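You operate a simulated robot arm through the tools that you are given. There is no shell and no other tool. Be economical: measure what you need, move in short steps, check, and stop when the job is done.

Carry out the task below with a simulated two-armed robot. There is one attempt and no reset: what you move stays moved.

JOB
Take the cap off the white bottle marked "blue dye" on the long table and lay it down there. Then open the bottom far drawer, fetch the large beaker from the corner end of the bench and set it in the inside of the bottom far drawer, then shut the drawer. Then open the drops drawer. Keep to this order. Set down upright: large beaker.

It is judged by the outcome, as a careful person would: the job done as asked, and still so three seconds after it is handed in. It fails if anything else is knocked over, pushed out of place, dropped, spilled or broken. Lids that push on must go on centred and level and be pressed home; caps that screw on are set level and turned clockwise until they are tight.

ROBOT AND FRAMES
Two 7-joint arms with two-finger parallel grippers on one trunk, on a base that drives. Base frame: it is fixed to the floor where the robot stands at the start and does not move with it; the origin is under the middle of the robot, x ahead of it, y to its left, z up. Lengths are in mm, angles in degrees, forces in N, time in s.
The left shoulder is at the start at [50, 187, 1110], the right one opposite. With the tool pointing down near the work surface each hand reaches from about 100 to 660 mm from the robot's upright axis, wherever it stands, measured 20 degrees to its own side. Places, roughly: bottom far drawer [4200, 2000, 200]; drops drawer [4200, -2400, 400]; inside of the bottom far drawer [4100, 2000, 100]; large beaker [6000, -2500, 1000]. Payload 3.43 kg a hand.
The TCP of each hand is the grasp point between the finger pads, 30 mm short of the fingertips. In the tool frame z runs along the fingers and y along their closing line. Largest opening 94 mm; finger width 28, thickness 10; the body of the gripper, 50 by 96 mm, starts 55 mm behind the TCP.
Orientation is that of the tool frame in the base frame, as a unit quaternion [x, y, z, w]. With the fingers straight down and closing along the base's y, the tool's x points along the base's -x, its y along +y and its z along -z.

CONTROLS
- The arms move only by the tool send_rows. It takes "left_motion", "right_motion" or both (then of equal length, played together; a hand with none holds still); each is a list of rows, each a list of 7 numbers: the gripper command, from -1 (fully open) to 1 (shut), values between in proportion, then the shift along the tool's x, y, z in mm, then the turn, a rotation vector about the tool's x, y, z in degrees. In form: [[grip, x, y, z, rx, ry, rz], ...]. A call has 1 to 8 rows; each row is the pose to reach, as a shift and turn from the pose commanded when the call began, along the tool's axes at that moment. Each row takes 0.2 s and may step no farther than 50 mm and 8.6 degrees from the row before; otherwise, or with a gripper value out of range, the whole call is refused. A pose out of reach is approached as far as the arm can. The call stops where the force on the tool passes 40 N (or 10 N more than at its start, if that is more) or the arm is blocked; 0.2 s more then pass. The fingers move at their own pace (about 153 mm/s each) and stop on an object; they squeeze with about 29 N. The grip force told is the motor's: it shows also when the fingers shut on nothing. Time passes only in rows, and 0.2 s behind the last, so rows that repeat a pose let the fingers close. The reply holds the time, the measured pose of the TCP, the force on the tool along the base axes, the opening and the grip force, in the units named above and with some noise, with the torque about the TCP (base axes, N m) and any sound that the robot's microphone picked up, and new pictures: "pictures" is both (left out), scene, wrist or none (wrist: the cameras of the hands that moved).
- Cameras (640 x 400 px; columns grow to the right, rows downward): "scene" is now at [161.9, -5.2, 1291.1]; the picture's right is [0.06, -1.00, 0.00], its down [-0.36, -0.02, -0.93] and it looks along [0.93, 0.05, -0.36] (base axes); focal length 214 px, centre (320, 200). "left" rides on the left gripper at [76, -14, -102] in its tool frame; the picture's right is [0.18, 0.98, 0.00], its down [-0.75, 0.14, -0.64] and it looks along [-0.63, 0.12, 0.77] (tool axes); focal length 243 px, centre (320, 200). "right" rides on the right gripper at [76, 14, -102] in its tool frame; the picture's right is [-0.18, 0.98, 0.00], its down [-0.75, -0.14, -0.64] and it looks along [-0.63, -0.12, 0.77] (tool axes); focal length 243 px, centre (320, 200).
- lift_body(by): slides the trunk up (or, below 0, down) by that many mm; the arms and the scene camera ride with it, the base frame stays. It gives what a move gives, with no picture.
- roll_base(legs): drives the robot by 1 to 6 legs, each [ahead, left, turn to the left] in mm, mm and degrees, along the robot's own axes; the way and the turn of a leg run together, so that a leg with both is an arc; at most 1500 mm and 180 degrees a leg. The arms and the cameras ride along, it lands a little off, and it stops where it bumps. It gives what a move gives, and a new picture of the scene camera.
- pan_tilt(pan, tilt): turns the head with the scene camera to pan (to the left, within 80 degrees either way) and tilt (down, from -29 to 69), counted from straight ahead of the robot. It gives what a move gives, and a new picture of the scene camera.
- measure_at(camera, pixels): for up to 12 pixels [column, row] of the newest picture of that camera ("zoom" is the newest enlarged one), the place [x, y, z] in the base frame of the surface seen there, good to about 2 mm, but the place of the scene camera against the robot may be out by one fixed shift of up to 25 mm in any direction. It takes no simulated time.
- close_up(camera, box): a new picture of the part [left, top, right, bottom] of that camera's present view, enlarged. It takes no simulated time.
- hand_in(): hands the job in; it is judged then, once.

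Keep the steps short. Do not move on a guess: measure, check each grasp and each placing, and mend mistakes. In all there are 110 turns and 260 pictures (those below and enlarged ones count). Leave the grippers open and the arms clear of the work at the hand-in unless told otherwise, and finish with a single line.

The tools are called after "Emit:" as a command line: name --argument value ..., lists and objects as JSON in quotes. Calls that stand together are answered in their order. send_rows: Moves the arms, as the interface text tells. Its arguments: {"type":"object","properties":{"left_motion":{"type":"array","items":{"type":"array","items":{"type":"number"}}},"right_motion":{"type":"array","items":{"type":"array","items":{"type":"number"}}},"pictures":{"type":"string","enum":["both","scene","wrist","none"]}},"required":[]} The other tools are called the same way: lift_body (by) slides the trunk up or down; roll_base (legs) drives the base; pan_tilt (pan, tilt) turns the head that bears the scene camera; measure_at (camera, pixels) gives the place of the surface under pixels of a picture; close_up (camera, box) takes an enlarged picture of a part of a camera's view; hand_in () hands the job in.

At the start:

```text
time_s: 0.0
left_position: [347.8, 204.2, 1248.4]
left_tcp_rot: [0.0, 1.0, -0.001, 0.0]
left_contact_force: [-0.1, -0.8, -0.5]
left_wrist_torque: [0.01, 0.0, -0.02]
left_gripper_width: 94.1
left_grasp_force: 0.0
right_position: [317.1, -126.6, 1160.9]
right_tcp_rot: [0.001, 1.0, 0.001, -0.002]
right_contact_force: [-0.6, 0.1, -0.8]
right_wrist_torque: [-0.01, 0.02, -0.03]
right_gripper_width: 94.1
right_grasp_force: 0.1
trunk travel left (down, up): [-325.0, 107.0]
robot x, y, heading: [-0.5, 1.2, 0.1]
head pan, tilt: [3.3, 20.9]
```

scene: 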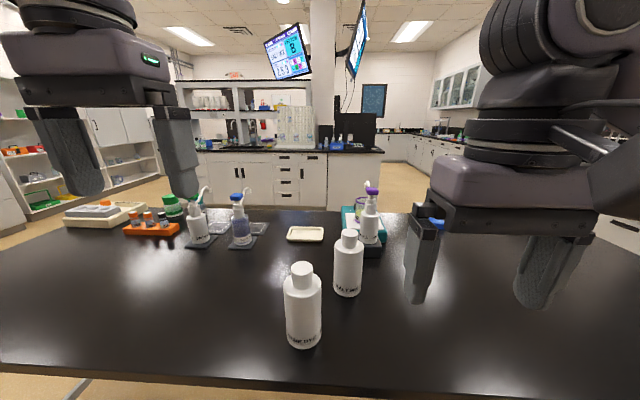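
right: 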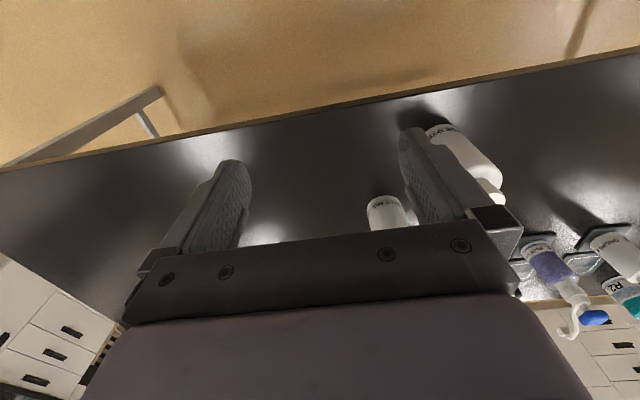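
left: 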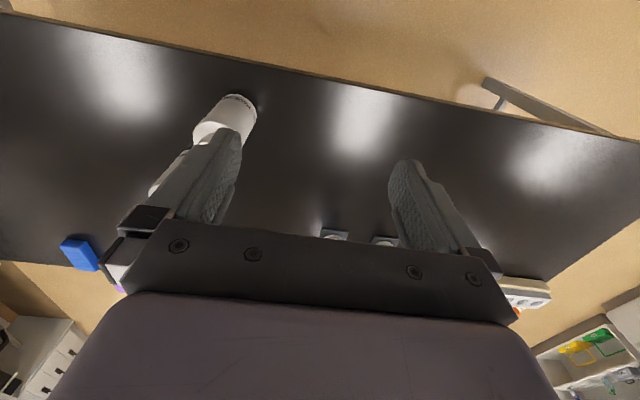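

I see two white bottles on the table; I zoom to read the labels.

Emit:
close_up --camera "scene" --box '[260, 220, 400, 360]'

Emit:
measure_at --camera "scene" --pixels '[[303, 268], [303, 310], [303, 345], [348, 236], [348, 265], [347, 293], [255, 330], [303, 283]]'

```text
2.86 times, centred on (330, 290) of scene
```

zoom: 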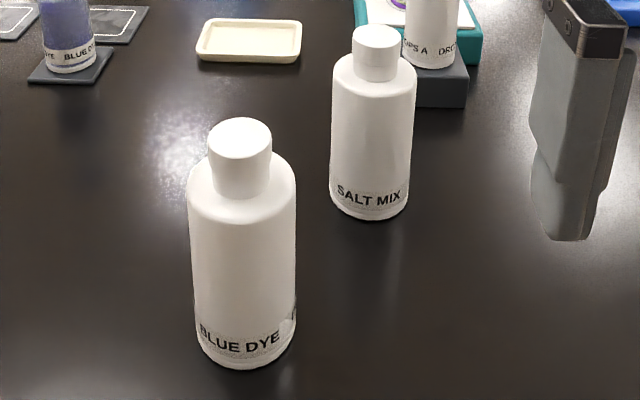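

```text
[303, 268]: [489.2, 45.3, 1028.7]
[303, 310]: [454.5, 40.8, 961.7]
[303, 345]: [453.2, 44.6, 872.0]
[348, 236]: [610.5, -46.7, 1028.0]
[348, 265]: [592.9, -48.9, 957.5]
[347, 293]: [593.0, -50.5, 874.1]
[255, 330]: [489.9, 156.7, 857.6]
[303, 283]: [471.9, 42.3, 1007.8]
```

The nearer bottle is "BLUE DYE". I measure it with the wrist cameras, which don't have the scene camera's shift.

Emit:
measure_at --camera "right" --pixels '[[465, 155], [490, 185], [440, 131], [350, 140], [490, 197], [480, 140]]'

Emit:
close_up --camera "right" --box '[380, 100, 540, 220]'

Emit:
measure_at --camera "left" --pixels '[[235, 105], [225, 122], [300, 150], [160, 180], [215, 125]]'

Emit:
close_up --camera "left" --box '[120, 80, 280, 200]'

```text
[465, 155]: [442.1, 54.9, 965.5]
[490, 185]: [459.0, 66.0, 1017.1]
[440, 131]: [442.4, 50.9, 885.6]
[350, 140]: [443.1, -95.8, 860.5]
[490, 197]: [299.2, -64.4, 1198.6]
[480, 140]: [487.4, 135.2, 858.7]
```

```text
3.33 times, centred on (460, 160) of right
```

zoom: 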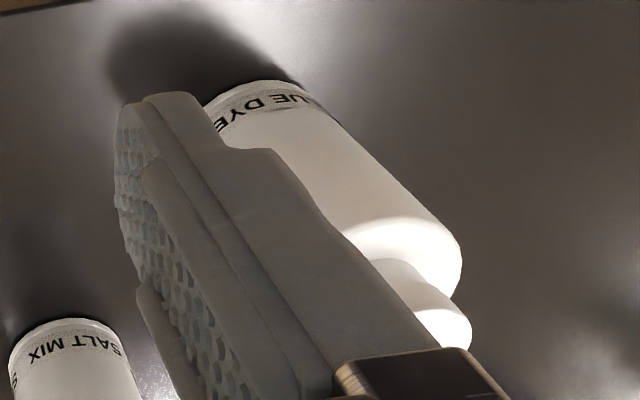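

```text
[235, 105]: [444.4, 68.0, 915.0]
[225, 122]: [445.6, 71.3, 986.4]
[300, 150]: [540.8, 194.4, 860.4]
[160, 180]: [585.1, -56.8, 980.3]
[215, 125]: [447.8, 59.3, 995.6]
```

```text
3.33 times, centred on (200, 140) of left
```

zoom: 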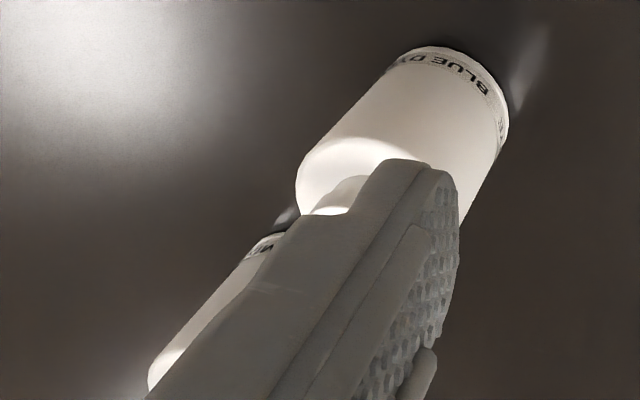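

Wrist views put the bottle axis near (476, 63), top at about 1032 and the table at about 860. Plan: the right hand holds the body from the side and the left hand turns the cap. First I yaw the right hand 34° to the left.

Emit:
send_rows --right_motion '[[-1, 0, 0, 0, 0, 0, -8.5], [-1, 0, 0, 0, 0, 0, -17], [-1, 0, 0, 0, 0, 0, -25.5], [-1, 0, 0, 0, 0, 0, -34]]' --pictures "none"

Emit:
send_rows --right_motion '[[-1, 0, 0, 0, 0, -8.5, 0], [-1, 0, 0, 0, 0, -17, 0], [-1, 0, 0, 0, 0, -25.5, 0], [-1, 0, 0, 0, 0, -34, 0], [-1, 0, 0, 0, 0, -42.5, 0], [-1, 0, 0, 0, 0, -51, 0], [-1, 0, 0, 0, 0, -59.5, 0], [-1, 0, 0, 0, 0, -68, 0]]'

```text
time_s: 1.0
left_position: [348.1, 204.8, 1248.8]
left_tcp_rot: [0.001, 1.0, -0.001, 0.0]
left_contact_force: [0.1, 0.6, -0.1]
left_wrist_torque: [-0.01, 0.03, -0.01]
left_gripper_width: 94.2
left_grasp_force: 0.1
right_position: [316.7, -127.0, 1161.2]
right_tcp_rot: [-0.293, 0.956, -0.001, 0.0]
right_contact_force: [-0.2, -0.1, -0.3]
right_wrist_torque: [0.04, 0.03, -0.01]
right_gripper_width: 94.0
right_grasp_force: 0.0
trunk travel left (down, up): [-325.0, 107.0]
robot x, y, heading: [-2.9, 0.5, -0.1]
head pan, tilt: [3.3, 20.9]
```

```text
time_s: 2.8
left_position: [347.1, 204.1, 1248.5]
left_tcp_rot: [0.0, 1.0, 0.0, 0.0]
left_contact_force: [-0.9, 0.4, -1.0]
left_wrist_torque: [-0.04, 0.01, -0.01]
left_gripper_width: 94.1
left_grasp_force: 0.1
right_position: [347.9, -121.5, 1193.7]
right_tcp_rot: [-0.243, 0.792, 0.164, 0.535]
right_contact_force: [0.5, -0.2, 0.8]
right_wrist_torque: [0.03, 0.01, -0.02]
right_gripper_width: 94.0
right_grasp_force: 0.0
right hand out of reach, approached as far as the arm can: row 7, 8
trunk travel left (down, up): [-325.0, 107.0]
robot x, y, heading: [-0.2, 0.5, -0.1]
head pan, tilt: [3.3, 20.9]
```

scene: 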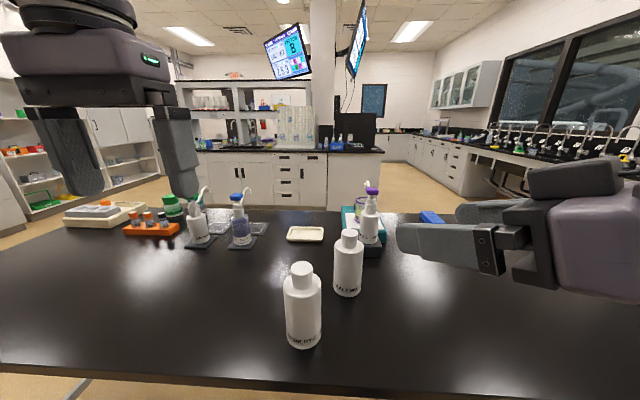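
right: 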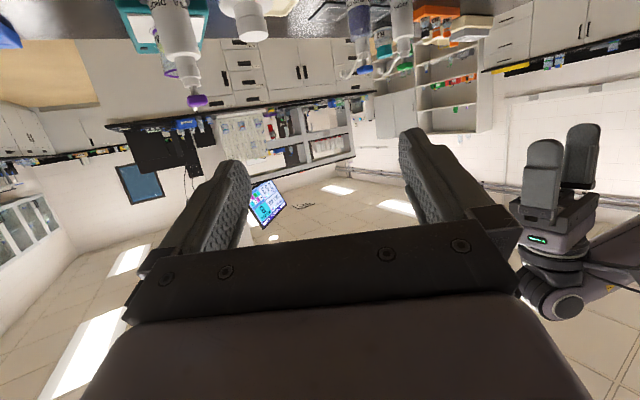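

The right hand is at its near limit here, so I back the base 100 mm to give it room.

Emit:
roll_base --legs '[[-100, 0, 0]]'

```text
time_s: 4.0
left_position: [245.3, 203.5, 1248.6]
left_tcp_rot: [-0.001, 1.0, -0.001, 0.0]
left_contact_force: [-0.2, 0.1, 0.0]
left_wrist_torque: [-0.02, 0.0, 0.0]
left_gripper_width: 93.9
left_grasp_force: 0.0
right_position: [247.0, -120.2, 1194.3]
right_tcp_rot: [-0.242, 0.793, 0.164, 0.534]
right_contact_force: [-0.6, -0.7, -0.3]
right_wrist_torque: [-0.01, 0.03, 0.0]
right_gripper_width: 93.7
right_grasp_force: 0.1
trunk travel left (down, up): [-325.0, 107.0]
robot x, y, heading: [-104.3, 2.2, 0.1]
head pan, tilt: [3.3, 20.9]
```

scene: 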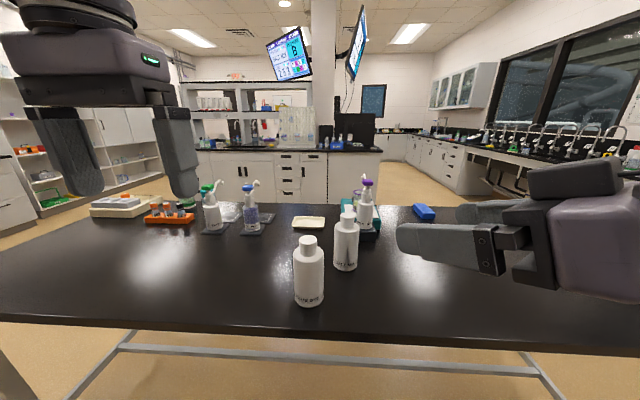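

The right hand now moves about half the way to a pre-grasp point beside the bottle. The left hand moves forward above the bottle to look down.

Emit:
send_rows --right_motion '[[-1, 19, 4, 40, 0, 0, 0], [-1, 38, 8, 80, 0, 0, 0], [-1, 57, 12, 120, 0, 0, 0]]' --left_motion '[[-1, -40, -25, 0, 0, 0, 0], [-1, -80, -50, 0, 0, 0, 0], [-1, -120, -75, 0, 0, 0, 0]]'

```text
time_s: 4.8
left_position: [369.2, 128.3, 1248.6]
left_tcp_rot: [0.0, 1.0, 0.0, 0.0]
left_contact_force: [0.3, -0.1, 1.1]
left_wrist_torque: [0.03, 0.01, -0.02]
left_gripper_width: 94.0
left_grasp_force: 0.1
right_position: [316.0, -59.9, 1093.4]
right_tcp_rot: [-0.241, 0.794, 0.163, 0.534]
right_contact_force: [-0.1, -0.7, 0.0]
right_wrist_torque: [0.02, -0.02, 0.02]
right_gripper_width: 94.0
right_grasp_force: 0.2
trunk travel left (down, up): [-325.0, 107.0]
robot x, y, heading: [-100.8, 2.6, 0.1]
head pan, tilt: [3.3, 20.9]
```

scene: 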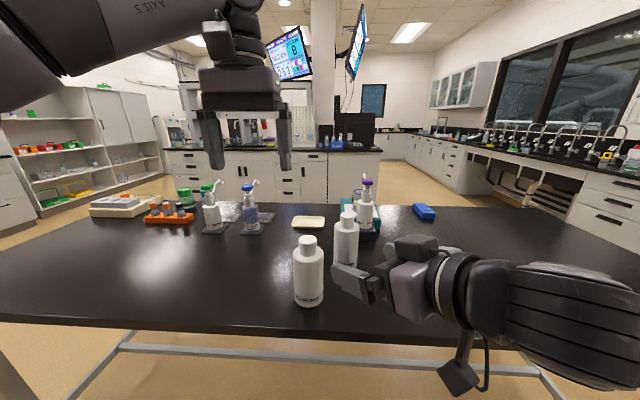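
right: 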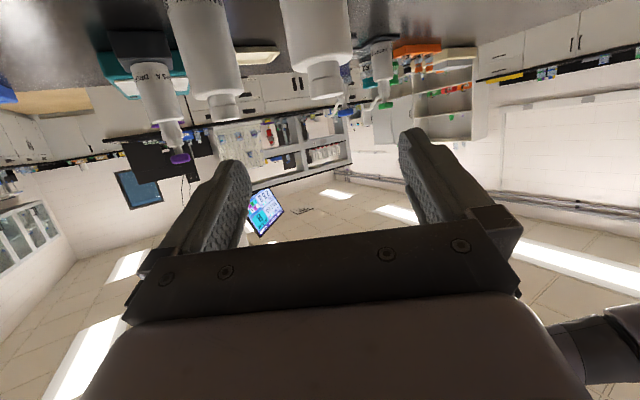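
left: 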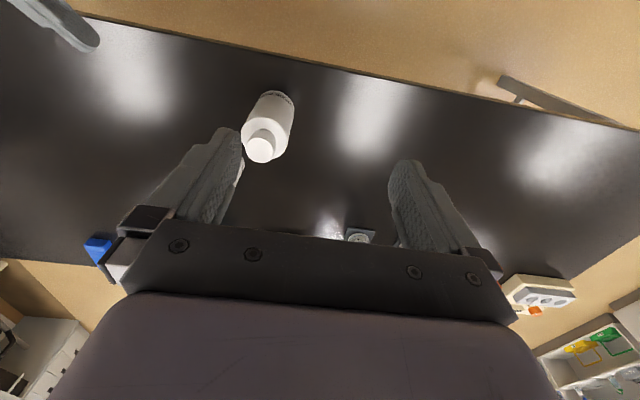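

The blue dye bottle is clear in the left view, cap at about (262,147). In the scene view a part hangs under the right wrist at about (460,385). I measure both.

Emit:
close_up --camera "left" --box '[220, 80, 320, 170]'

Emit:
measure_at --camera "left" --pixels '[[260, 149], [252, 149], [270, 149], [261, 140], [261, 157], [283, 130], [250, 128], [278, 94], [320, 150]]'

Emit:
measure_at --camera "scene" --pixels '[[460, 385], [455, 395], [475, 375], [308, 241], [308, 285], [345, 272]]'

```text
4.44 times, centred on (270, 125) of left
```

zoom: 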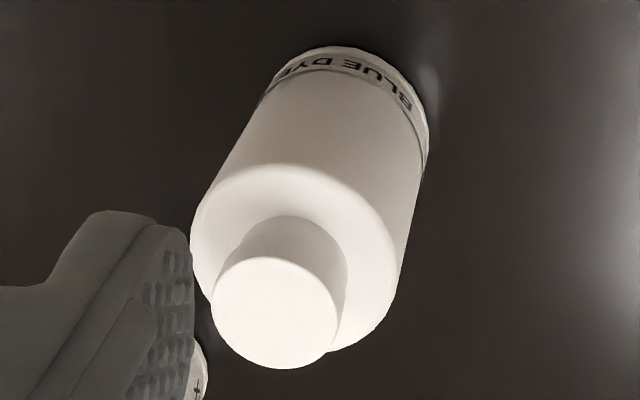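

```text
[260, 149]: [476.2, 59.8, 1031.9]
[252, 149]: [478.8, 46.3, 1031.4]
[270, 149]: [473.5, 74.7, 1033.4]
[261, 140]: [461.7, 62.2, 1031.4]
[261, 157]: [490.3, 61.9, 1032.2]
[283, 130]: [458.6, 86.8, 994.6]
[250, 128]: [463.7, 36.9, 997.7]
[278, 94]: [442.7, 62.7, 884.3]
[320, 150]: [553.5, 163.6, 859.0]
```

```text
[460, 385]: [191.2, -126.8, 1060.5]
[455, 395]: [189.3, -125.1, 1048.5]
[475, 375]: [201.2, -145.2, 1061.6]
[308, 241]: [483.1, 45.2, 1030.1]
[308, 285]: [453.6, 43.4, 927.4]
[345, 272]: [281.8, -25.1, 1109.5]
```

The cap top centre is (476, 61, 1032), the shoulder about 997, and the body radius about 33. The right hand goes to its pre-grasp point, 120 mm back along the tool axis.

Emit:
send_rows --right_motion '[[-1, 21, 3.6, 40.5, 0, 0, 0], [-1, 42, 7.2, 81, 0, 0, 0], [-1, 62, 10.9, 121.5, 0, 0, 0]]'

```text
time_s: 5.6
left_position: [368.3, 129.8, 1248.8]
left_tcp_rot: [-0.001, 1.0, -0.001, 0.001]
left_contact_force: [0.1, -0.3, -1.1]
left_wrist_torque: [0.0, -0.02, -0.01]
left_gripper_width: 93.9
left_grasp_force: 0.0
right_position: [381.3, -0.2, 993.1]
right_tcp_rot: [-0.243, 0.793, 0.164, 0.534]
right_contact_force: [0.8, -0.3, 0.6]
right_wrist_torque: [0.01, 0.02, 0.0]
right_gripper_width: 93.8
right_grasp_force: 0.1
trunk travel left (down, up): [-325.0, 107.0]
robot x, y, heading: [-100.0, 3.2, 0.1]
head pan, tilt: [3.3, 20.9]
```

scene: 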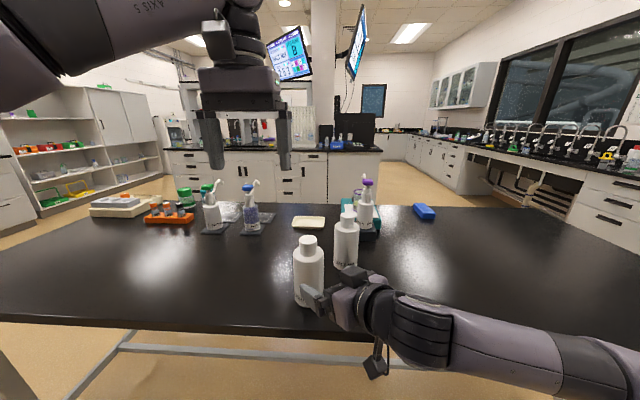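
right: 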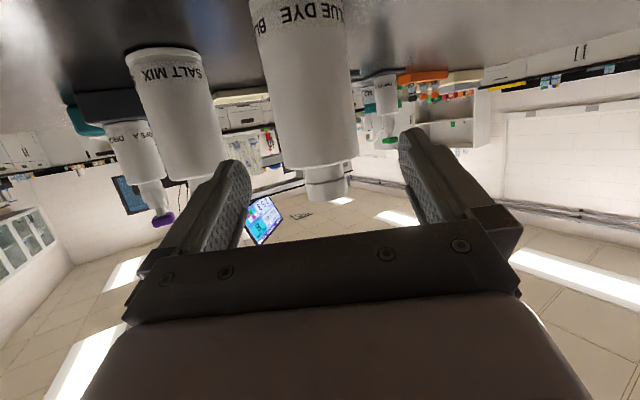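

The bottle sits between the fingers in the right view. I advance along the tool axis, then check before closing.

Emit:
send_rows --right_motion '[[-1, 1, -1, 40, 0, 0, 0], [-1, 2, -2, 80, 0, 0, 0], [-1, 2, -2, 118, 0, 0, 0]]'

```text
time_s: 6.4
left_position: [369.0, 130.0, 1248.8]
left_tcp_rot: [-0.001, 1.0, -0.001, 0.0]
left_contact_force: [-1.2, -0.2, 0.6]
left_wrist_torque: [0.01, 0.02, 0.01]
left_gripper_width: 93.8
left_grasp_force: 0.2
right_position: [473.6, 57.1, 946.5]
right_tcp_rot: [-0.243, 0.794, 0.163, 0.533]
right_contact_force: [0.5, -0.3, -0.8]
right_wrist_torque: [-0.05, -0.04, 0.01]
right_gripper_width: 94.1
right_grasp_force: 0.0
trunk travel left (down, up): [-325.0, 107.0]
robot x, y, heading: [-103.9, -0.1, 0.1]
head pan, tilt: [3.3, 20.9]
```

scene: 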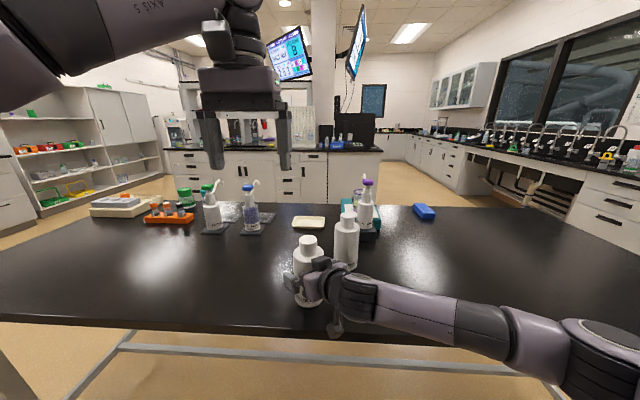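
right: 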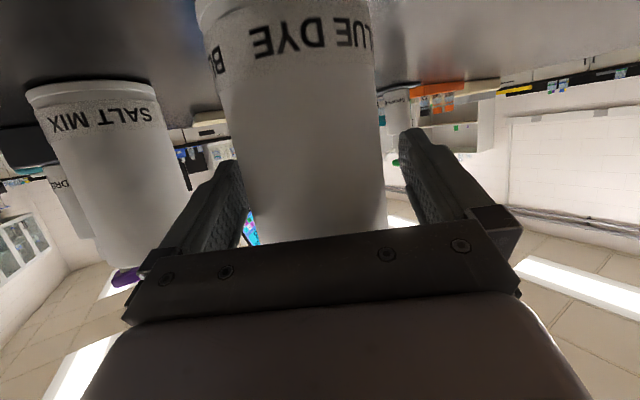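

The bottle is between the fingers. I close the right hand, with a 2 mm centring shift.

Emit:
send_rows --right_motion '[[-0.5, 0, 2, 2, 0, 0, 0], [1, 0, 2, 2, 0, 0, 0], [1, 0, 2, 2, 0, 0, 0]]' --pictures "wrist"

Emit:
close_up --camera "left" --box '[200, 70, 340, 170]'

```text
time_s: 7.2
left_position: [367.8, 129.4, 1248.1]
left_tcp_rot: [0.0, 1.0, 0.0, 0.001]
left_contact_force: [0.1, -0.1, -1.2]
left_wrist_torque: [0.0, -0.01, 0.01]
left_gripper_width: 94.2
left_grasp_force: 0.1
right_position: [473.7, 57.8, 946.9]
right_tcp_rot: [-0.243, 0.794, 0.164, 0.533]
right_contact_force: [0.5, -0.8, 3.1]
right_wrist_torque: [0.08, 0.06, 0.01]
right_gripper_width: 76.6
right_grasp_force: 29.0
trunk travel left (down, up): [-325.0, 107.0]
robot x, y, heading: [-100.6, 2.4, -0.1]
head pan, tilt: [3.3, 20.9]
```

right: 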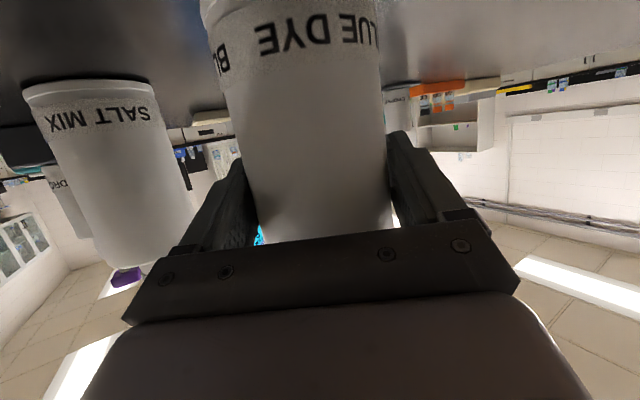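

```text
4.00 times, centred on (270, 120) of left
```

zoom: 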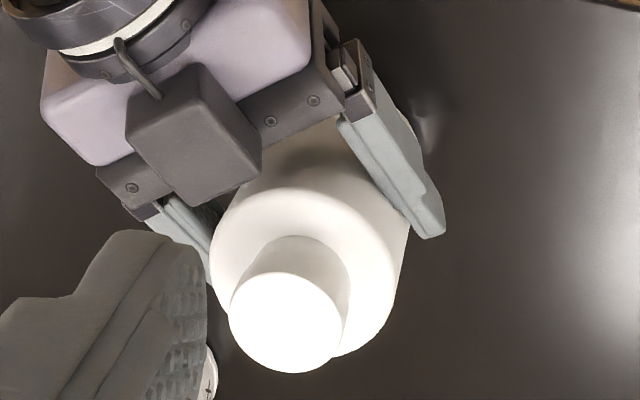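

Gripped at a 76.6 mm width. A block sits on top of the right gripper near the cap, so I measure it for clearance and re-measure the cap.

Emit:
measure_at --camera "zoom" --pixels '[[232, 320], [285, 370], [340, 320], [285, 275], [285, 320], [240, 180], [200, 110], [180, 205], [355, 215], [440, 230], [180, 70]]'

```text
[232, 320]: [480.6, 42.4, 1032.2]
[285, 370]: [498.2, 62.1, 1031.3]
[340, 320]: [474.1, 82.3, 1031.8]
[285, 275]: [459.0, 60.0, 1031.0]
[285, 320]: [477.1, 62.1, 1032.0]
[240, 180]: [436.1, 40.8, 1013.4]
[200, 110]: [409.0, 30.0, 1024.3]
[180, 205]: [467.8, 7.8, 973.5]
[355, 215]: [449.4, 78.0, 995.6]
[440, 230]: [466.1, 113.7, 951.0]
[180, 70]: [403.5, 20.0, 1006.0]
```

The cap centre is (478, 62), about 39 mm across. With the left opening at about 60 mm it clears the block at any angle. The left hand moves above the cap while turning clockwise, so the counter-clockwise range is ahead.

Emit:
send_rows --left_motion '[[-0.3, -20, -12, 20, 0, 0, 8.5], [-0.3, -40, -25, 40, 0, 0, 17], [-0.3, -60, -37, 60, 0, 0, 25.5], [-0.3, -80, -50, 80, 0, 0, 34], [-0.3, -100, -60, 100, 0, 0, 42.5], [-0.3, -109.5, -67.5, 120, 0, 0, 51], [-0.3, -109.5, -67.5, 140, 0, 0, 59.5], [-0.3, -109.5, -67.5, 158, 0, 0, 68]]'

```text
time_s: 9.0
left_position: [341.0, 80.0, 1094.3]
left_tcp_rot: [0.52, 0.854, -0.001, 0.002]
left_contact_force: [0.7, 0.5, -0.1]
left_wrist_torque: [0.0, -0.05, 0.01]
left_gripper_width: 61.2
left_grasp_force: 0.1
left hand out of reach, approached as far as the arm can: row 4, 5, 6, 7, 8
right_position: [475.1, 58.0, 946.8]
right_tcp_rot: [-0.242, 0.794, 0.163, 0.533]
right_contact_force: [0.5, -0.8, 4.8]
right_wrist_torque: [0.28, -0.13, 0.01]
right_gripper_width: 76.7
right_grasp_force: 28.9
trunk travel left (down, up): [-325.0, 107.0]
robot x, y, heading: [-102.8, -2.1, -0.0]
head pan, tilt: [3.3, 20.9]
```

scene: 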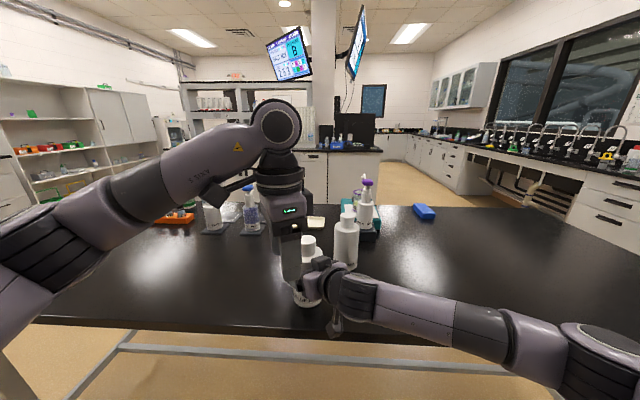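
left: 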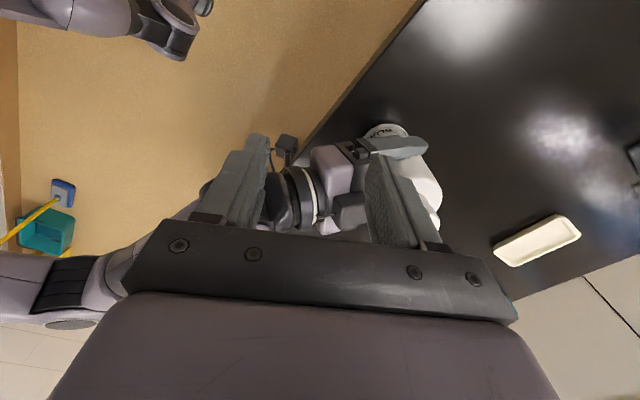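

The left hand fell short, reaching x=341 where it needed 478. The turn may be the cause. I raise it and turn it back to yaw 0, then test the reach again.

Emit:
send_rows --left_motion '[[-0.3, 0, 0, -30, 0, 0, 0], [-0.3, 0, 0, -60, 0, 0, -8.5], [-0.3, 0, 0, -60, 0, 0, -17], [-0.3, 0, 0, -60, 0, 0, -25.5], [-0.3, 0, 0, -60, 0, 0, -34], [-0.3, 0, 0, -60, 0, 0, -42.5], [-0.3, 0, 0, -60, 0, 0, -51], [-0.3, 0, 0, -60, 0, 0, -59.5]]' --pictures "none"

Emit:
send_rows --left_motion '[[-0.3, -45, -4, 0, 0, 0, 0], [-0.3, -90, -9, 0, 0, 0, 0], [-0.3, -134, -18, 0, 0, 0, 0], [-0.3, -134, -18, 20, 0, 0, 0]]'

```text
time_s: 10.8
left_position: [342.7, 79.4, 1156.1]
left_tcp_rot: [0.028, 1.0, -0.001, 0.003]
left_contact_force: [0.5, -1.8, 0.6]
left_wrist_torque: [0.01, 0.01, 0.0]
left_gripper_width: 60.9
left_grasp_force: 0.1
left hand out of reach, approached as far as the arm can: row 1
right_position: [474.6, 56.9, 945.9]
right_tcp_rot: [-0.243, 0.794, 0.164, 0.533]
right_contact_force: [0.0, -1.4, 4.5]
right_wrist_torque: [-0.06, -0.06, -0.08]
right_gripper_width: 76.9
right_grasp_force: 29.5
trunk travel left (down, up): [-325.0, 107.0]
robot x, y, heading: [-98.5, 4.2, -0.0]
head pan, tilt: [3.3, 20.9]
```

```text
time_s: 11.8
left_position: [462.4, 56.1, 1129.9]
left_tcp_rot: [0.03, 1.0, -0.002, 0.002]
left_contact_force: [-0.6, -0.6, 0.8]
left_wrist_torque: [0.03, -0.02, 0.04]
left_gripper_width: 60.9
left_grasp_force: 0.1
left hand out of reach, approached as far as the arm can: row 3, 4
right_position: [472.9, 57.8, 945.7]
right_tcp_rot: [-0.243, 0.794, 0.165, 0.533]
right_contact_force: [1.2, 0.7, 2.5]
right_wrist_torque: [-0.07, -0.12, 0.06]
right_gripper_width: 76.6
right_grasp_force: 28.8
trunk travel left (down, up): [-325.0, 107.0]
robot x, y, heading: [-103.9, -1.7, -0.2]
head pan, tilt: [3.3, 20.9]
```

scene: 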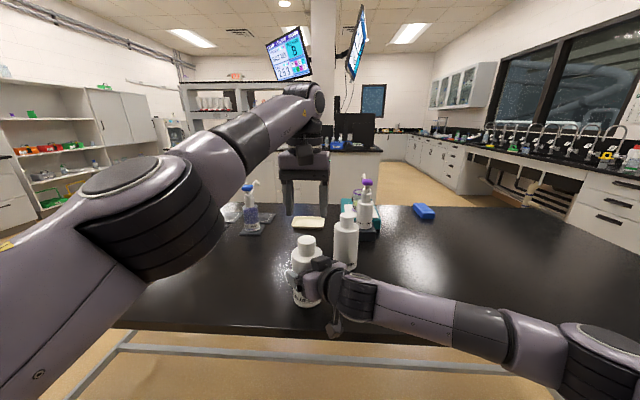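
left: 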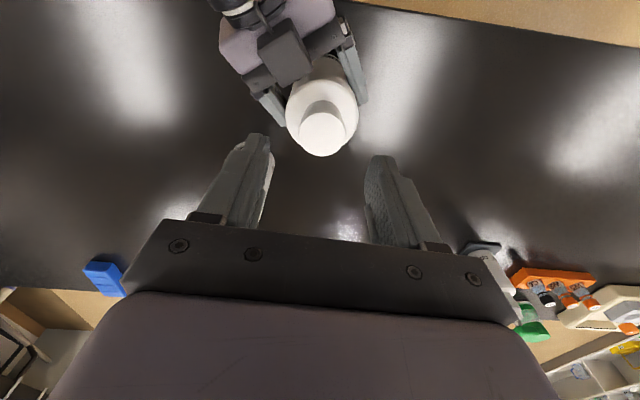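

The left hand is at its reach limit here. A better stance is trunk up 100 mm and base 80 mm ahead. I release the bottle and draw the right hand straight back first.

Emit:
send_rows --right_motion '[[-1, 0, 0, 0, 0, 0, 0], [-1, 0, 0, 0, 0, 0, 0], [-1, 0, 0, -40, 0, 0, 0], [-1, 0, 0, -80, 0, 0, 0], [-1, 0, 0, -120, 0, 0, 0]]' --pictures "none"

Emit:
lift_body --by 100

Emit:
roll_base --legs '[[80, 0, 0]]'

```text
time_s: 13.0
left_position: [463.2, 59.8, 1129.3]
left_tcp_rot: [0.029, 1.0, -0.001, 0.002]
left_contact_force: [0.0, -0.4, -0.5]
left_wrist_torque: [0.01, 0.01, -0.05]
left_gripper_width: 61.2
left_grasp_force: 0.0
right_position: [379.7, -2.7, 992.1]
right_tcp_rot: [-0.241, 0.794, 0.163, 0.534]
right_contact_force: [0.1, 1.2, 1.2]
right_wrist_torque: [0.0, 0.01, -0.01]
right_gripper_width: 93.9
right_grasp_force: 0.1
trunk travel left (down, up): [-325.0, 107.0]
robot x, y, heading: [-106.0, 0.5, -0.1]
head pan, tilt: [3.3, 20.9]
```

```text
time_s: 14.3
left_position: [462.7, 60.4, 1229.5]
left_tcp_rot: [0.028, 1.0, -0.001, 0.002]
left_contact_force: [-0.8, 0.0, -0.4]
left_wrist_torque: [0.01, 0.02, -0.01]
left_gripper_width: 60.9
left_grasp_force: 0.0
right_position: [381.2, -2.3, 1091.1]
right_tcp_rot: [-0.243, 0.793, 0.164, 0.533]
right_contact_force: [-0.2, 0.1, 0.4]
right_wrist_torque: [-0.01, 0.0, -0.01]
right_gripper_width: 93.7
right_grasp_force: 0.1
trunk travel left (down, up): [-425.0, 7.0]
robot x, y, heading: [-102.8, -5.6, 0.2]
head pan, tilt: [3.3, 20.9]
```

```text
time_s: 15.3
left_position: [543.7, 59.7, 1228.4]
left_tcp_rot: [0.028, 1.0, -0.002, 0.001]
left_contact_force: [0.6, -0.2, 0.9]
left_wrist_torque: [0.0, 0.02, 0.01]
left_gripper_width: 61.3
left_grasp_force: 0.1
right_position: [461.1, -2.1, 1091.7]
right_tcp_rot: [-0.242, 0.794, 0.164, 0.533]
right_contact_force: [-0.5, 0.1, -0.9]
right_wrist_torque: [0.01, -0.02, 0.02]
right_gripper_width: 93.8
right_grasp_force: 0.0
trunk travel left (down, up): [-425.0, 7.0]
robot x, y, heading: [-22.5, 0.1, 0.2]
head pan, tilt: [3.3, 20.9]
```

scene: 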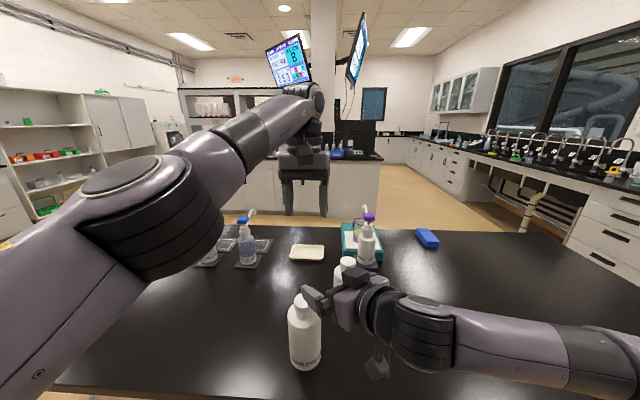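

Now I bring the right hand back and down to its pre-grasp point. I draw the left hand back so its camera sees the bottle.

Emit:
send_rows --right_motion '[[-1, 12.4, 22.4, -30.8, 0, 0, 0], [-1, 24.9, 44.7, -61.5, 0, 0, 0], [-1, 55.8, 44.7, -49, 0, 0, 0], [-1, 86.7, 44.7, -36.5, 0, 0, 0], [-1, 117.6, 44.7, -24, 0, 0, 0]]' --left_motion '[[-0.3, 40, 15, 0, 0, 0, 0], [-0.3, 80, 30, 0, 0, 0, 0], [-0.3, 120, 45, 0, 0, 0, 0], [-0.3, 150, 60, 0, 0, 0, 0], [-0.3, 160, 70, 0, 0, 0, 0]]'

```text
time_s: 16.6
left_position: [388.0, 138.7, 1228.1]
left_tcp_rot: [0.027, 1.0, -0.003, 0.002]
left_contact_force: [-0.1, 0.0, -0.4]
left_wrist_torque: [0.01, 0.0, -0.03]
left_gripper_width: 61.2
left_grasp_force: 0.0
right_position: [433.9, -6.0, 1093.0]
right_tcp_rot: [-0.243, 0.794, 0.164, 0.532]
right_contact_force: [0.3, -1.0, -0.5]
right_wrist_torque: [-0.01, -0.01, 0.0]
right_gripper_width: 93.8
right_grasp_force: 0.1
right hand out of reach, approached as far as the arm can: row 1, 2, 3, 4, 5
trunk travel left (down, up): [-425.0, 7.0]
robot x, y, heading: [-22.2, -2.3, 0.1]
head pan, tilt: [3.3, 20.9]
```

scene: 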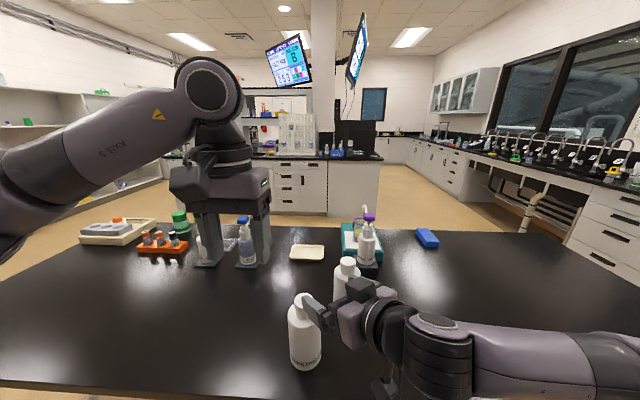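
right: 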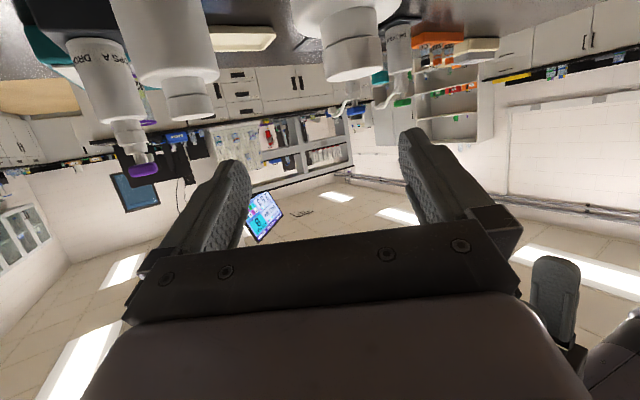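
left: 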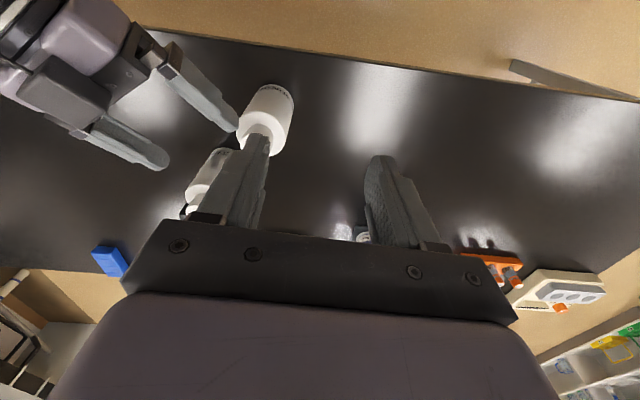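

The bottle still stands. The right hand can't pull back that near the body, so I come from straight above instead: move over the bottle, then lower around it.

Emit:
send_rows --right_motion '[[-1, -4, 16, 34, 0, 0, 0], [-1, -8.1, 31.9, 68.1, 0, 0, 0]]' --left_motion '[[-0.3, 0, 20, 0, 0, 0, 0], [-0.3, 0, 40, 0, 0, 0, 0]]' --pictures "wrist"

Emit:
close_up --camera "left" --box '[120, 60, 280, 180]'

```text
time_s: 17.1
left_position: [391.0, 178.5, 1226.9]
left_tcp_rot: [0.028, 1.0, -0.003, 0.001]
left_contact_force: [1.2, -0.3, 0.3]
left_wrist_torque: [0.01, 0.02, 0.01]
left_gripper_width: 61.2
left_grasp_force: 0.0
right_position: [495.6, 12.5, 1068.5]
right_tcp_rot: [-0.244, 0.794, 0.165, 0.532]
right_contact_force: [0.6, 0.2, 0.7]
right_wrist_torque: [0.0, 0.03, 0.01]
right_gripper_width: 94.0
right_grasp_force: 0.0
right hand out of reach, approached as far as the arm can: row 1, 2
trunk travel left (down, up): [-425.0, 7.0]
robot x, y, heading: [-22.3, 1.2, -0.0]
head pan, tilt: [3.3, 20.9]
```

right: 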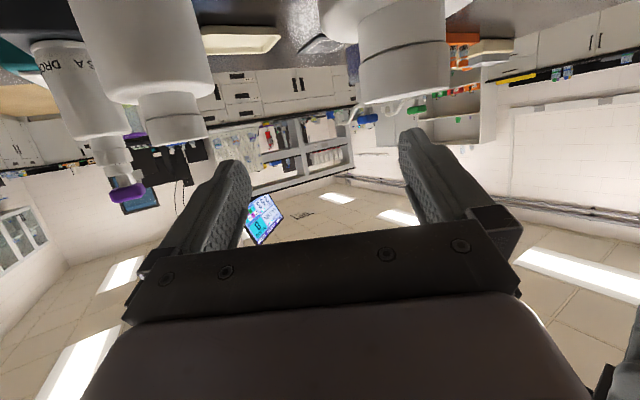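
left: 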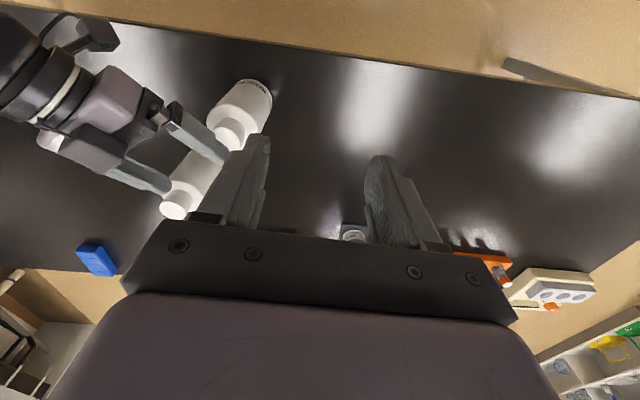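

```text
3.33 times, centred on (200, 120) of left
```

zoom: 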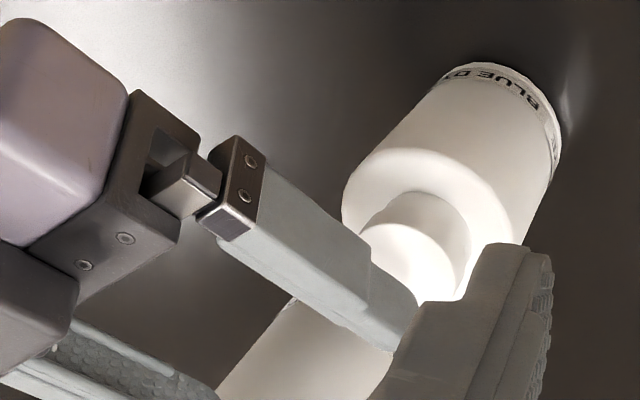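

The right arm does badly with the trunk this high. I choose a middle stance, close to the first one but slightly nearer. I roll back clear of the bottle, then lower the trunk.

Emit:
roll_base --legs '[[-140, 0, 0]]'

Emit:
lift_body --by -85

```text
time_s: 18.5
left_position: [250.0, 177.0, 1228.2]
left_tcp_rot: [0.03, 1.0, -0.001, 0.002]
left_contact_force: [-0.3, 0.5, -0.5]
left_wrist_torque: [-0.01, -0.04, 0.02]
left_gripper_width: 61.0
left_grasp_force: 0.0
right_position: [353.8, 9.8, 1070.4]
right_tcp_rot: [-0.242, 0.793, 0.164, 0.534]
right_contact_force: [0.6, -1.0, -0.1]
right_wrist_torque: [0.0, -0.01, -0.04]
right_gripper_width: 93.9
right_grasp_force: 0.0
trunk travel left (down, up): [-425.0, 7.0]
robot x, y, heading: [-158.3, -1.0, 0.1]
head pan, tilt: [3.3, 20.9]
```

scene: 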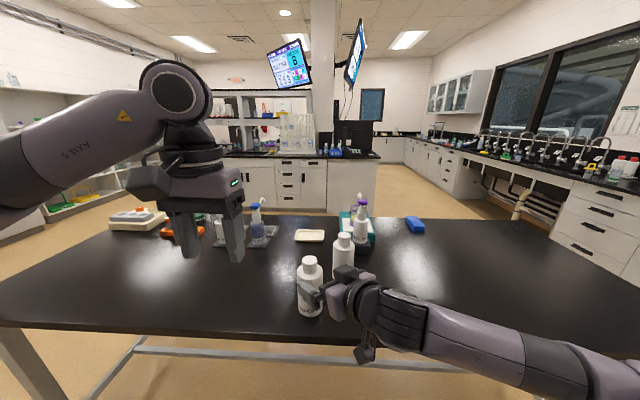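

```text
time_s: 19.7
left_position: [250.6, 177.3, 1141.7]
left_tcp_rot: [0.03, 1.0, -0.002, 0.002]
left_contact_force: [-0.5, -0.5, 0.7]
left_wrist_torque: [-0.01, -0.02, 0.0]
left_gripper_width: 61.1
left_grasp_force: 0.1
right_position: [353.3, 8.9, 985.2]
right_tcp_rot: [-0.242, 0.794, 0.163, 0.533]
right_contact_force: [-0.4, -0.2, 0.4]
right_wrist_torque: [0.02, -0.01, 0.01]
right_gripper_width: 94.2
right_grasp_force: 0.1
trunk travel left (down, up): [-340.0, 92.0]
robot x, y, heading: [-158.5, -1.7, -0.1]
head pan, tilt: [3.3, 20.9]
```

Emit:
send_rows --right_motion '[[-1, 10, 17, -25, 0, 0, 0]]' --pictures "none"

Emit:
roll_base --legs '[[74, 0, 0]]'

Emit:
send_rows --left_motion '[[-0.3, -15, 0, -20, 0, 0, -3]]'

```text
time_s: 20.1
left_position: [252.4, 176.5, 1142.4]
left_tcp_rot: [0.031, 1.0, -0.002, 0.002]
left_contact_force: [-0.5, -0.2, -0.2]
left_wrist_torque: [-0.03, 0.01, -0.01]
left_gripper_width: 61.1
left_grasp_force: 0.0
right_position: [355.2, 9.0, 985.3]
right_tcp_rot: [-0.241, 0.795, 0.162, 0.533]
right_contact_force: [-1.0, 0.4, -0.6]
right_wrist_torque: [-0.01, -0.02, -0.02]
right_gripper_width: 93.8
right_grasp_force: 0.1
right hand out of reach, approached as far as the arm can: row 1
trunk travel left (down, up): [-340.0, 92.0]
robot x, y, heading: [-160.5, -1.0, -0.1]
head pan, tilt: [3.3, 20.9]
```

```text
time_s: 21.1
left_position: [325.6, 177.2, 1143.6]
left_tcp_rot: [0.031, 1.0, -0.001, 0.001]
left_contact_force: [1.3, -0.3, 0.3]
left_wrist_torque: [0.01, 0.01, -0.04]
left_gripper_width: 61.3
left_grasp_force: 0.1
right_position: [429.0, 9.7, 983.6]
right_tcp_rot: [-0.242, 0.795, 0.163, 0.533]
right_contact_force: [-0.1, -0.3, -0.7]
right_wrist_torque: [0.02, 0.02, 0.01]
right_gripper_width: 94.2
right_grasp_force: 0.1
trunk travel left (down, up): [-340.0, 92.0]
robot x, y, heading: [-86.7, 2.4, -0.3]
head pan, tilt: [3.3, 20.9]
```

scene: 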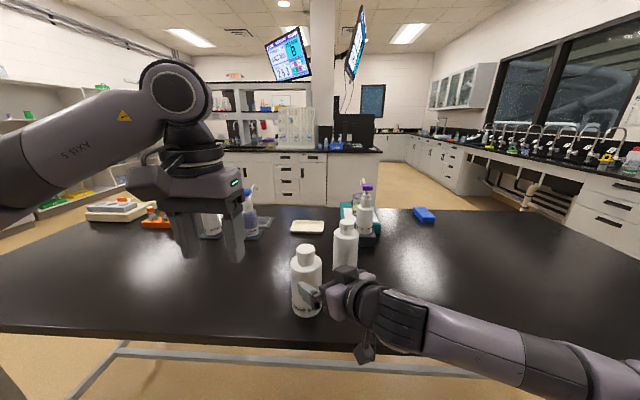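

```text
time_s: 21.5
left_position: [340.1, 175.5, 1163.2]
left_tcp_rot: [0.004, 1.0, -0.002, 0.002]
left_contact_force: [0.5, 0.3, -0.7]
left_wrist_torque: [-0.01, 0.0, 0.0]
left_gripper_width: 61.2
left_grasp_force: 0.0
right_position: [428.6, 9.9, 983.7]
right_tcp_rot: [-0.241, 0.795, 0.162, 0.533]
right_contact_force: [-0.2, 0.0, 0.4]
right_wrist_torque: [0.01, 0.0, 0.0]
right_gripper_width: 94.1
right_grasp_force: 0.2
trunk travel left (down, up): [-340.0, 92.0]
robot x, y, heading: [-88.1, 2.9, 0.2]
head pan, tilt: [3.3, 20.9]
```

scene: 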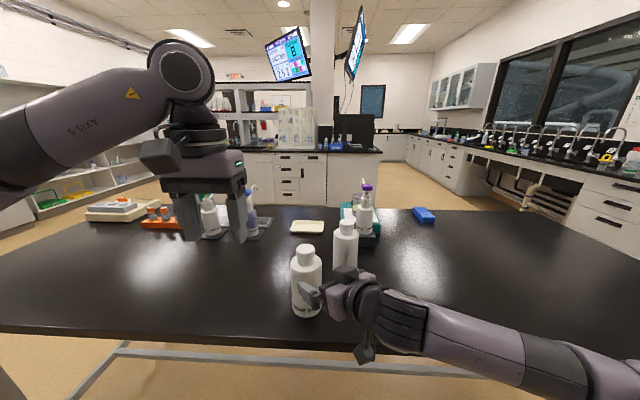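
left: 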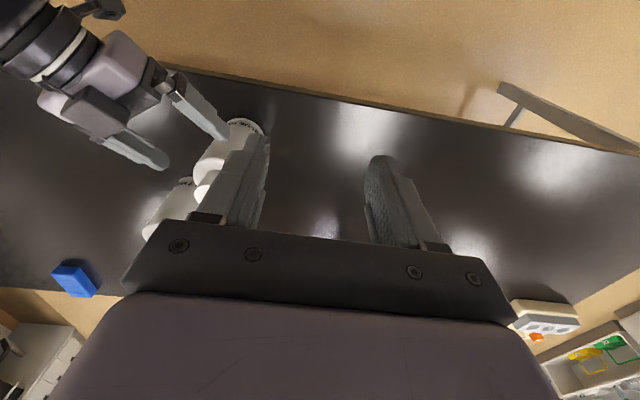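

The right fingertips are just short of the bottle, about 16 mm off sideways. I shift the right hand sideways 16 mm, away from contact.

Emit:
send_rows --right_motion '[[-1, 0, 8, -2, 0, 0, 0], [-1, 0, 16, -3, 0, 0, 0]]' --left_motion '[[-0.3, 0, 25, -20, 0, 0, 0], [-0.3, 0, 50, -40, 0, 0, 0]]' --pictures "wrist"

```text
time_s: 22.1
left_position: [339.8, 226.9, 1203.0]
left_tcp_rot: [0.004, 1.0, -0.002, 0.001]
left_contact_force: [-0.5, 0.1, -0.7]
left_wrist_torque: [0.01, 0.02, 0.0]
left_gripper_width: 60.9
left_grasp_force: 0.0
right_position: [424.9, 9.9, 984.4]
right_tcp_rot: [-0.243, 0.795, 0.164, 0.532]
right_contact_force: [0.1, 0.9, -0.2]
right_wrist_torque: [-0.02, -0.01, 0.0]
right_gripper_width: 94.1
right_grasp_force: 0.1
right hand out of reach, approached as far as the arm can: row 1, 2
trunk travel left (down, up): [-340.0, 92.0]
robot x, y, heading: [-92.5, 0.7, -0.3]
head pan, tilt: [3.3, 20.9]
```

right: 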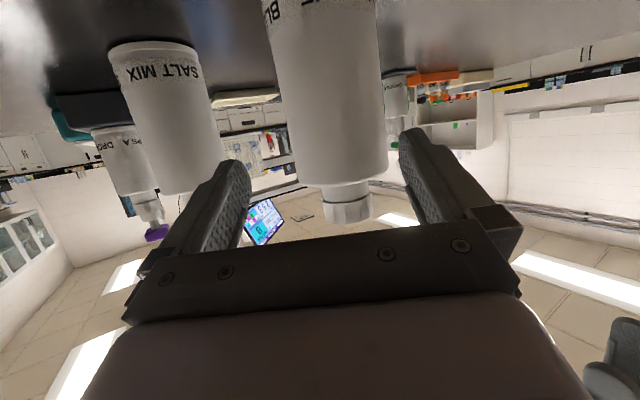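
left: 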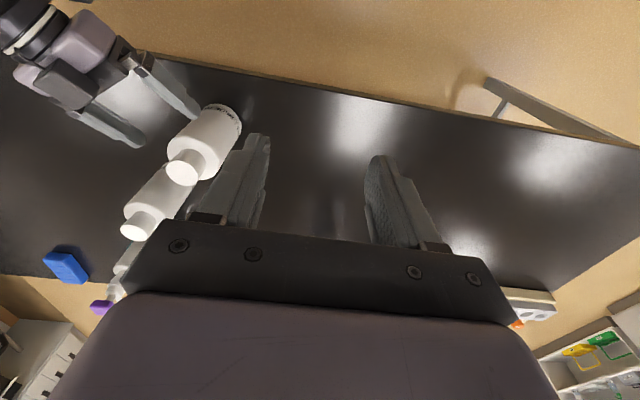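

The arm seems stuck in an awkward elbow posture. I retrace it back and up to the posture that worked earlier, then re-approach the same way.

Emit:
send_rows --right_motion '[[-1, -17, -1, -39, 0, 0, 0], [-1, -35, -2, -78, 0, 0, 0], [-1, -52, -3, -118, 0, 0, 0], [-1, -70, -4, -157, 0, 0, 0]]' --pictures "scene"

```text
time_s: 23.1
left_position: [340.2, 226.6, 1203.9]
left_tcp_rot: [0.005, 1.0, -0.002, 0.002]
left_contact_force: [-0.2, 0.0, 0.1]
left_wrist_torque: [0.03, 0.01, 0.0]
left_gripper_width: 60.9
left_grasp_force: 0.0
right_position: [327.9, -57.3, 1109.7]
right_tcp_rot: [-0.242, 0.794, 0.164, 0.533]
right_contact_force: [0.4, 0.0, 0.5]
right_wrist_torque: [-0.01, 0.0, -0.01]
right_gripper_width: 94.2
right_grasp_force: 0.2
trunk travel left (down, up): [-340.0, 92.0]
robot x, y, heading: [-89.3, -3.3, -0.1]
head pan, tilt: [3.3, 20.9]
```

scene: 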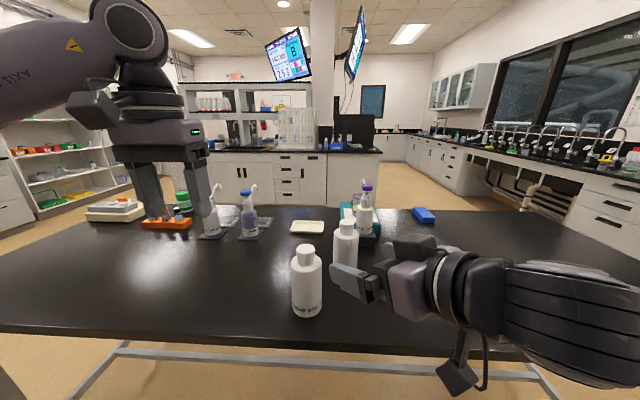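

It reached. Now the pre-grasp point again, about 120 mm back along the tool axis.

Emit:
send_rows --right_motion '[[-1, 20, 3.7, 29.7, 0, 0, 0], [-1, 40, 7.4, 59.4, 0, 0, 0], [-1, 60, 11, 89, 0, 0, 0], [-1, 80, 14.8, 118.7, 0, 0, 0]]' --pictures "wrist"

Emit:
close_up --camera "left" --box '[120, 90, 260, 220]'

```text
time_s: 24.1
left_position: [339.8, 227.7, 1203.4]
left_tcp_rot: [0.004, 1.0, -0.002, 0.002]
left_contact_force: [-0.9, 0.2, 0.2]
left_wrist_torque: [-0.04, 0.01, -0.03]
left_gripper_width: 61.3
left_grasp_force: 0.1
right_position: [381.5, -7.8, 1001.5]
right_tcp_rot: [-0.243, 0.794, 0.163, 0.532]
right_contact_force: [0.1, -0.2, -0.3]
right_wrist_torque: [-0.01, 0.01, -0.01]
right_gripper_width: 93.9
right_grasp_force: 0.2
right hand out of reach, approached as far as the arm can: row 4
trunk travel left (down, up): [-340.0, 92.0]
robot x, y, heading: [-88.8, -1.0, -0.2]
head pan, tilt: [3.3, 20.9]
```

right: 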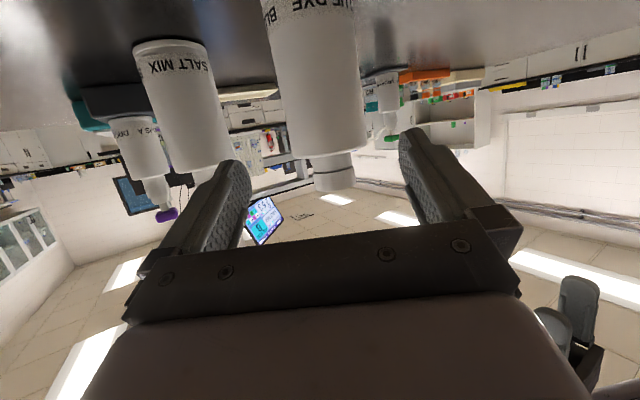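

```text
3.08 times, centred on (190, 155) of left
```

zoom: 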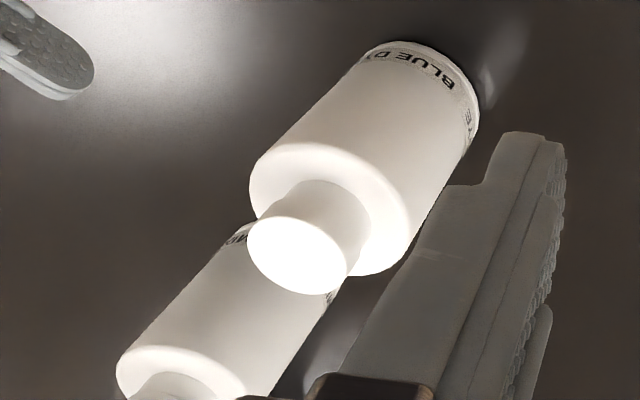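

Emit:
measure_at --camera "zoom" --pixels '[[300, 245], [250, 230], [352, 265], [285, 215], [315, 290]]'

Emit:
send_rows --right_motion '[[-1, 0, 1, 40, 0, 0, 0], [-1, 0, 2, 60, 0, 0, 0]]' --pictures "none"

```text
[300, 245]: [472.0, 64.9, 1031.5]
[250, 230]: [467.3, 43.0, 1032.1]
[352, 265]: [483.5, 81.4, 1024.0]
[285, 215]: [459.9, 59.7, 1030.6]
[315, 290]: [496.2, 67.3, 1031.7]
```

```text
time_s: 24.7
left_position: [341.7, 226.6, 1203.2]
left_tcp_rot: [0.004, 1.0, -0.002, 0.002]
left_contact_force: [1.0, 0.3, -0.2]
left_wrist_torque: [-0.01, -0.01, -0.03]
left_gripper_width: 60.8
left_grasp_force: 0.0
right_position: [438.0, -0.2, 971.8]
right_tcp_rot: [-0.244, 0.794, 0.164, 0.531]
right_contact_force: [0.8, -0.1, -0.6]
right_wrist_torque: [-0.01, 0.01, 0.0]
right_gripper_width: 94.1
right_grasp_force: 0.1
right hand out of reach, approached as far as the arm can: row 1, 2
trunk travel left (down, up): [-340.0, 92.0]
robot x, y, heading: [-83.2, -4.4, -0.0]
head pan, tilt: [3.3, 20.9]
```

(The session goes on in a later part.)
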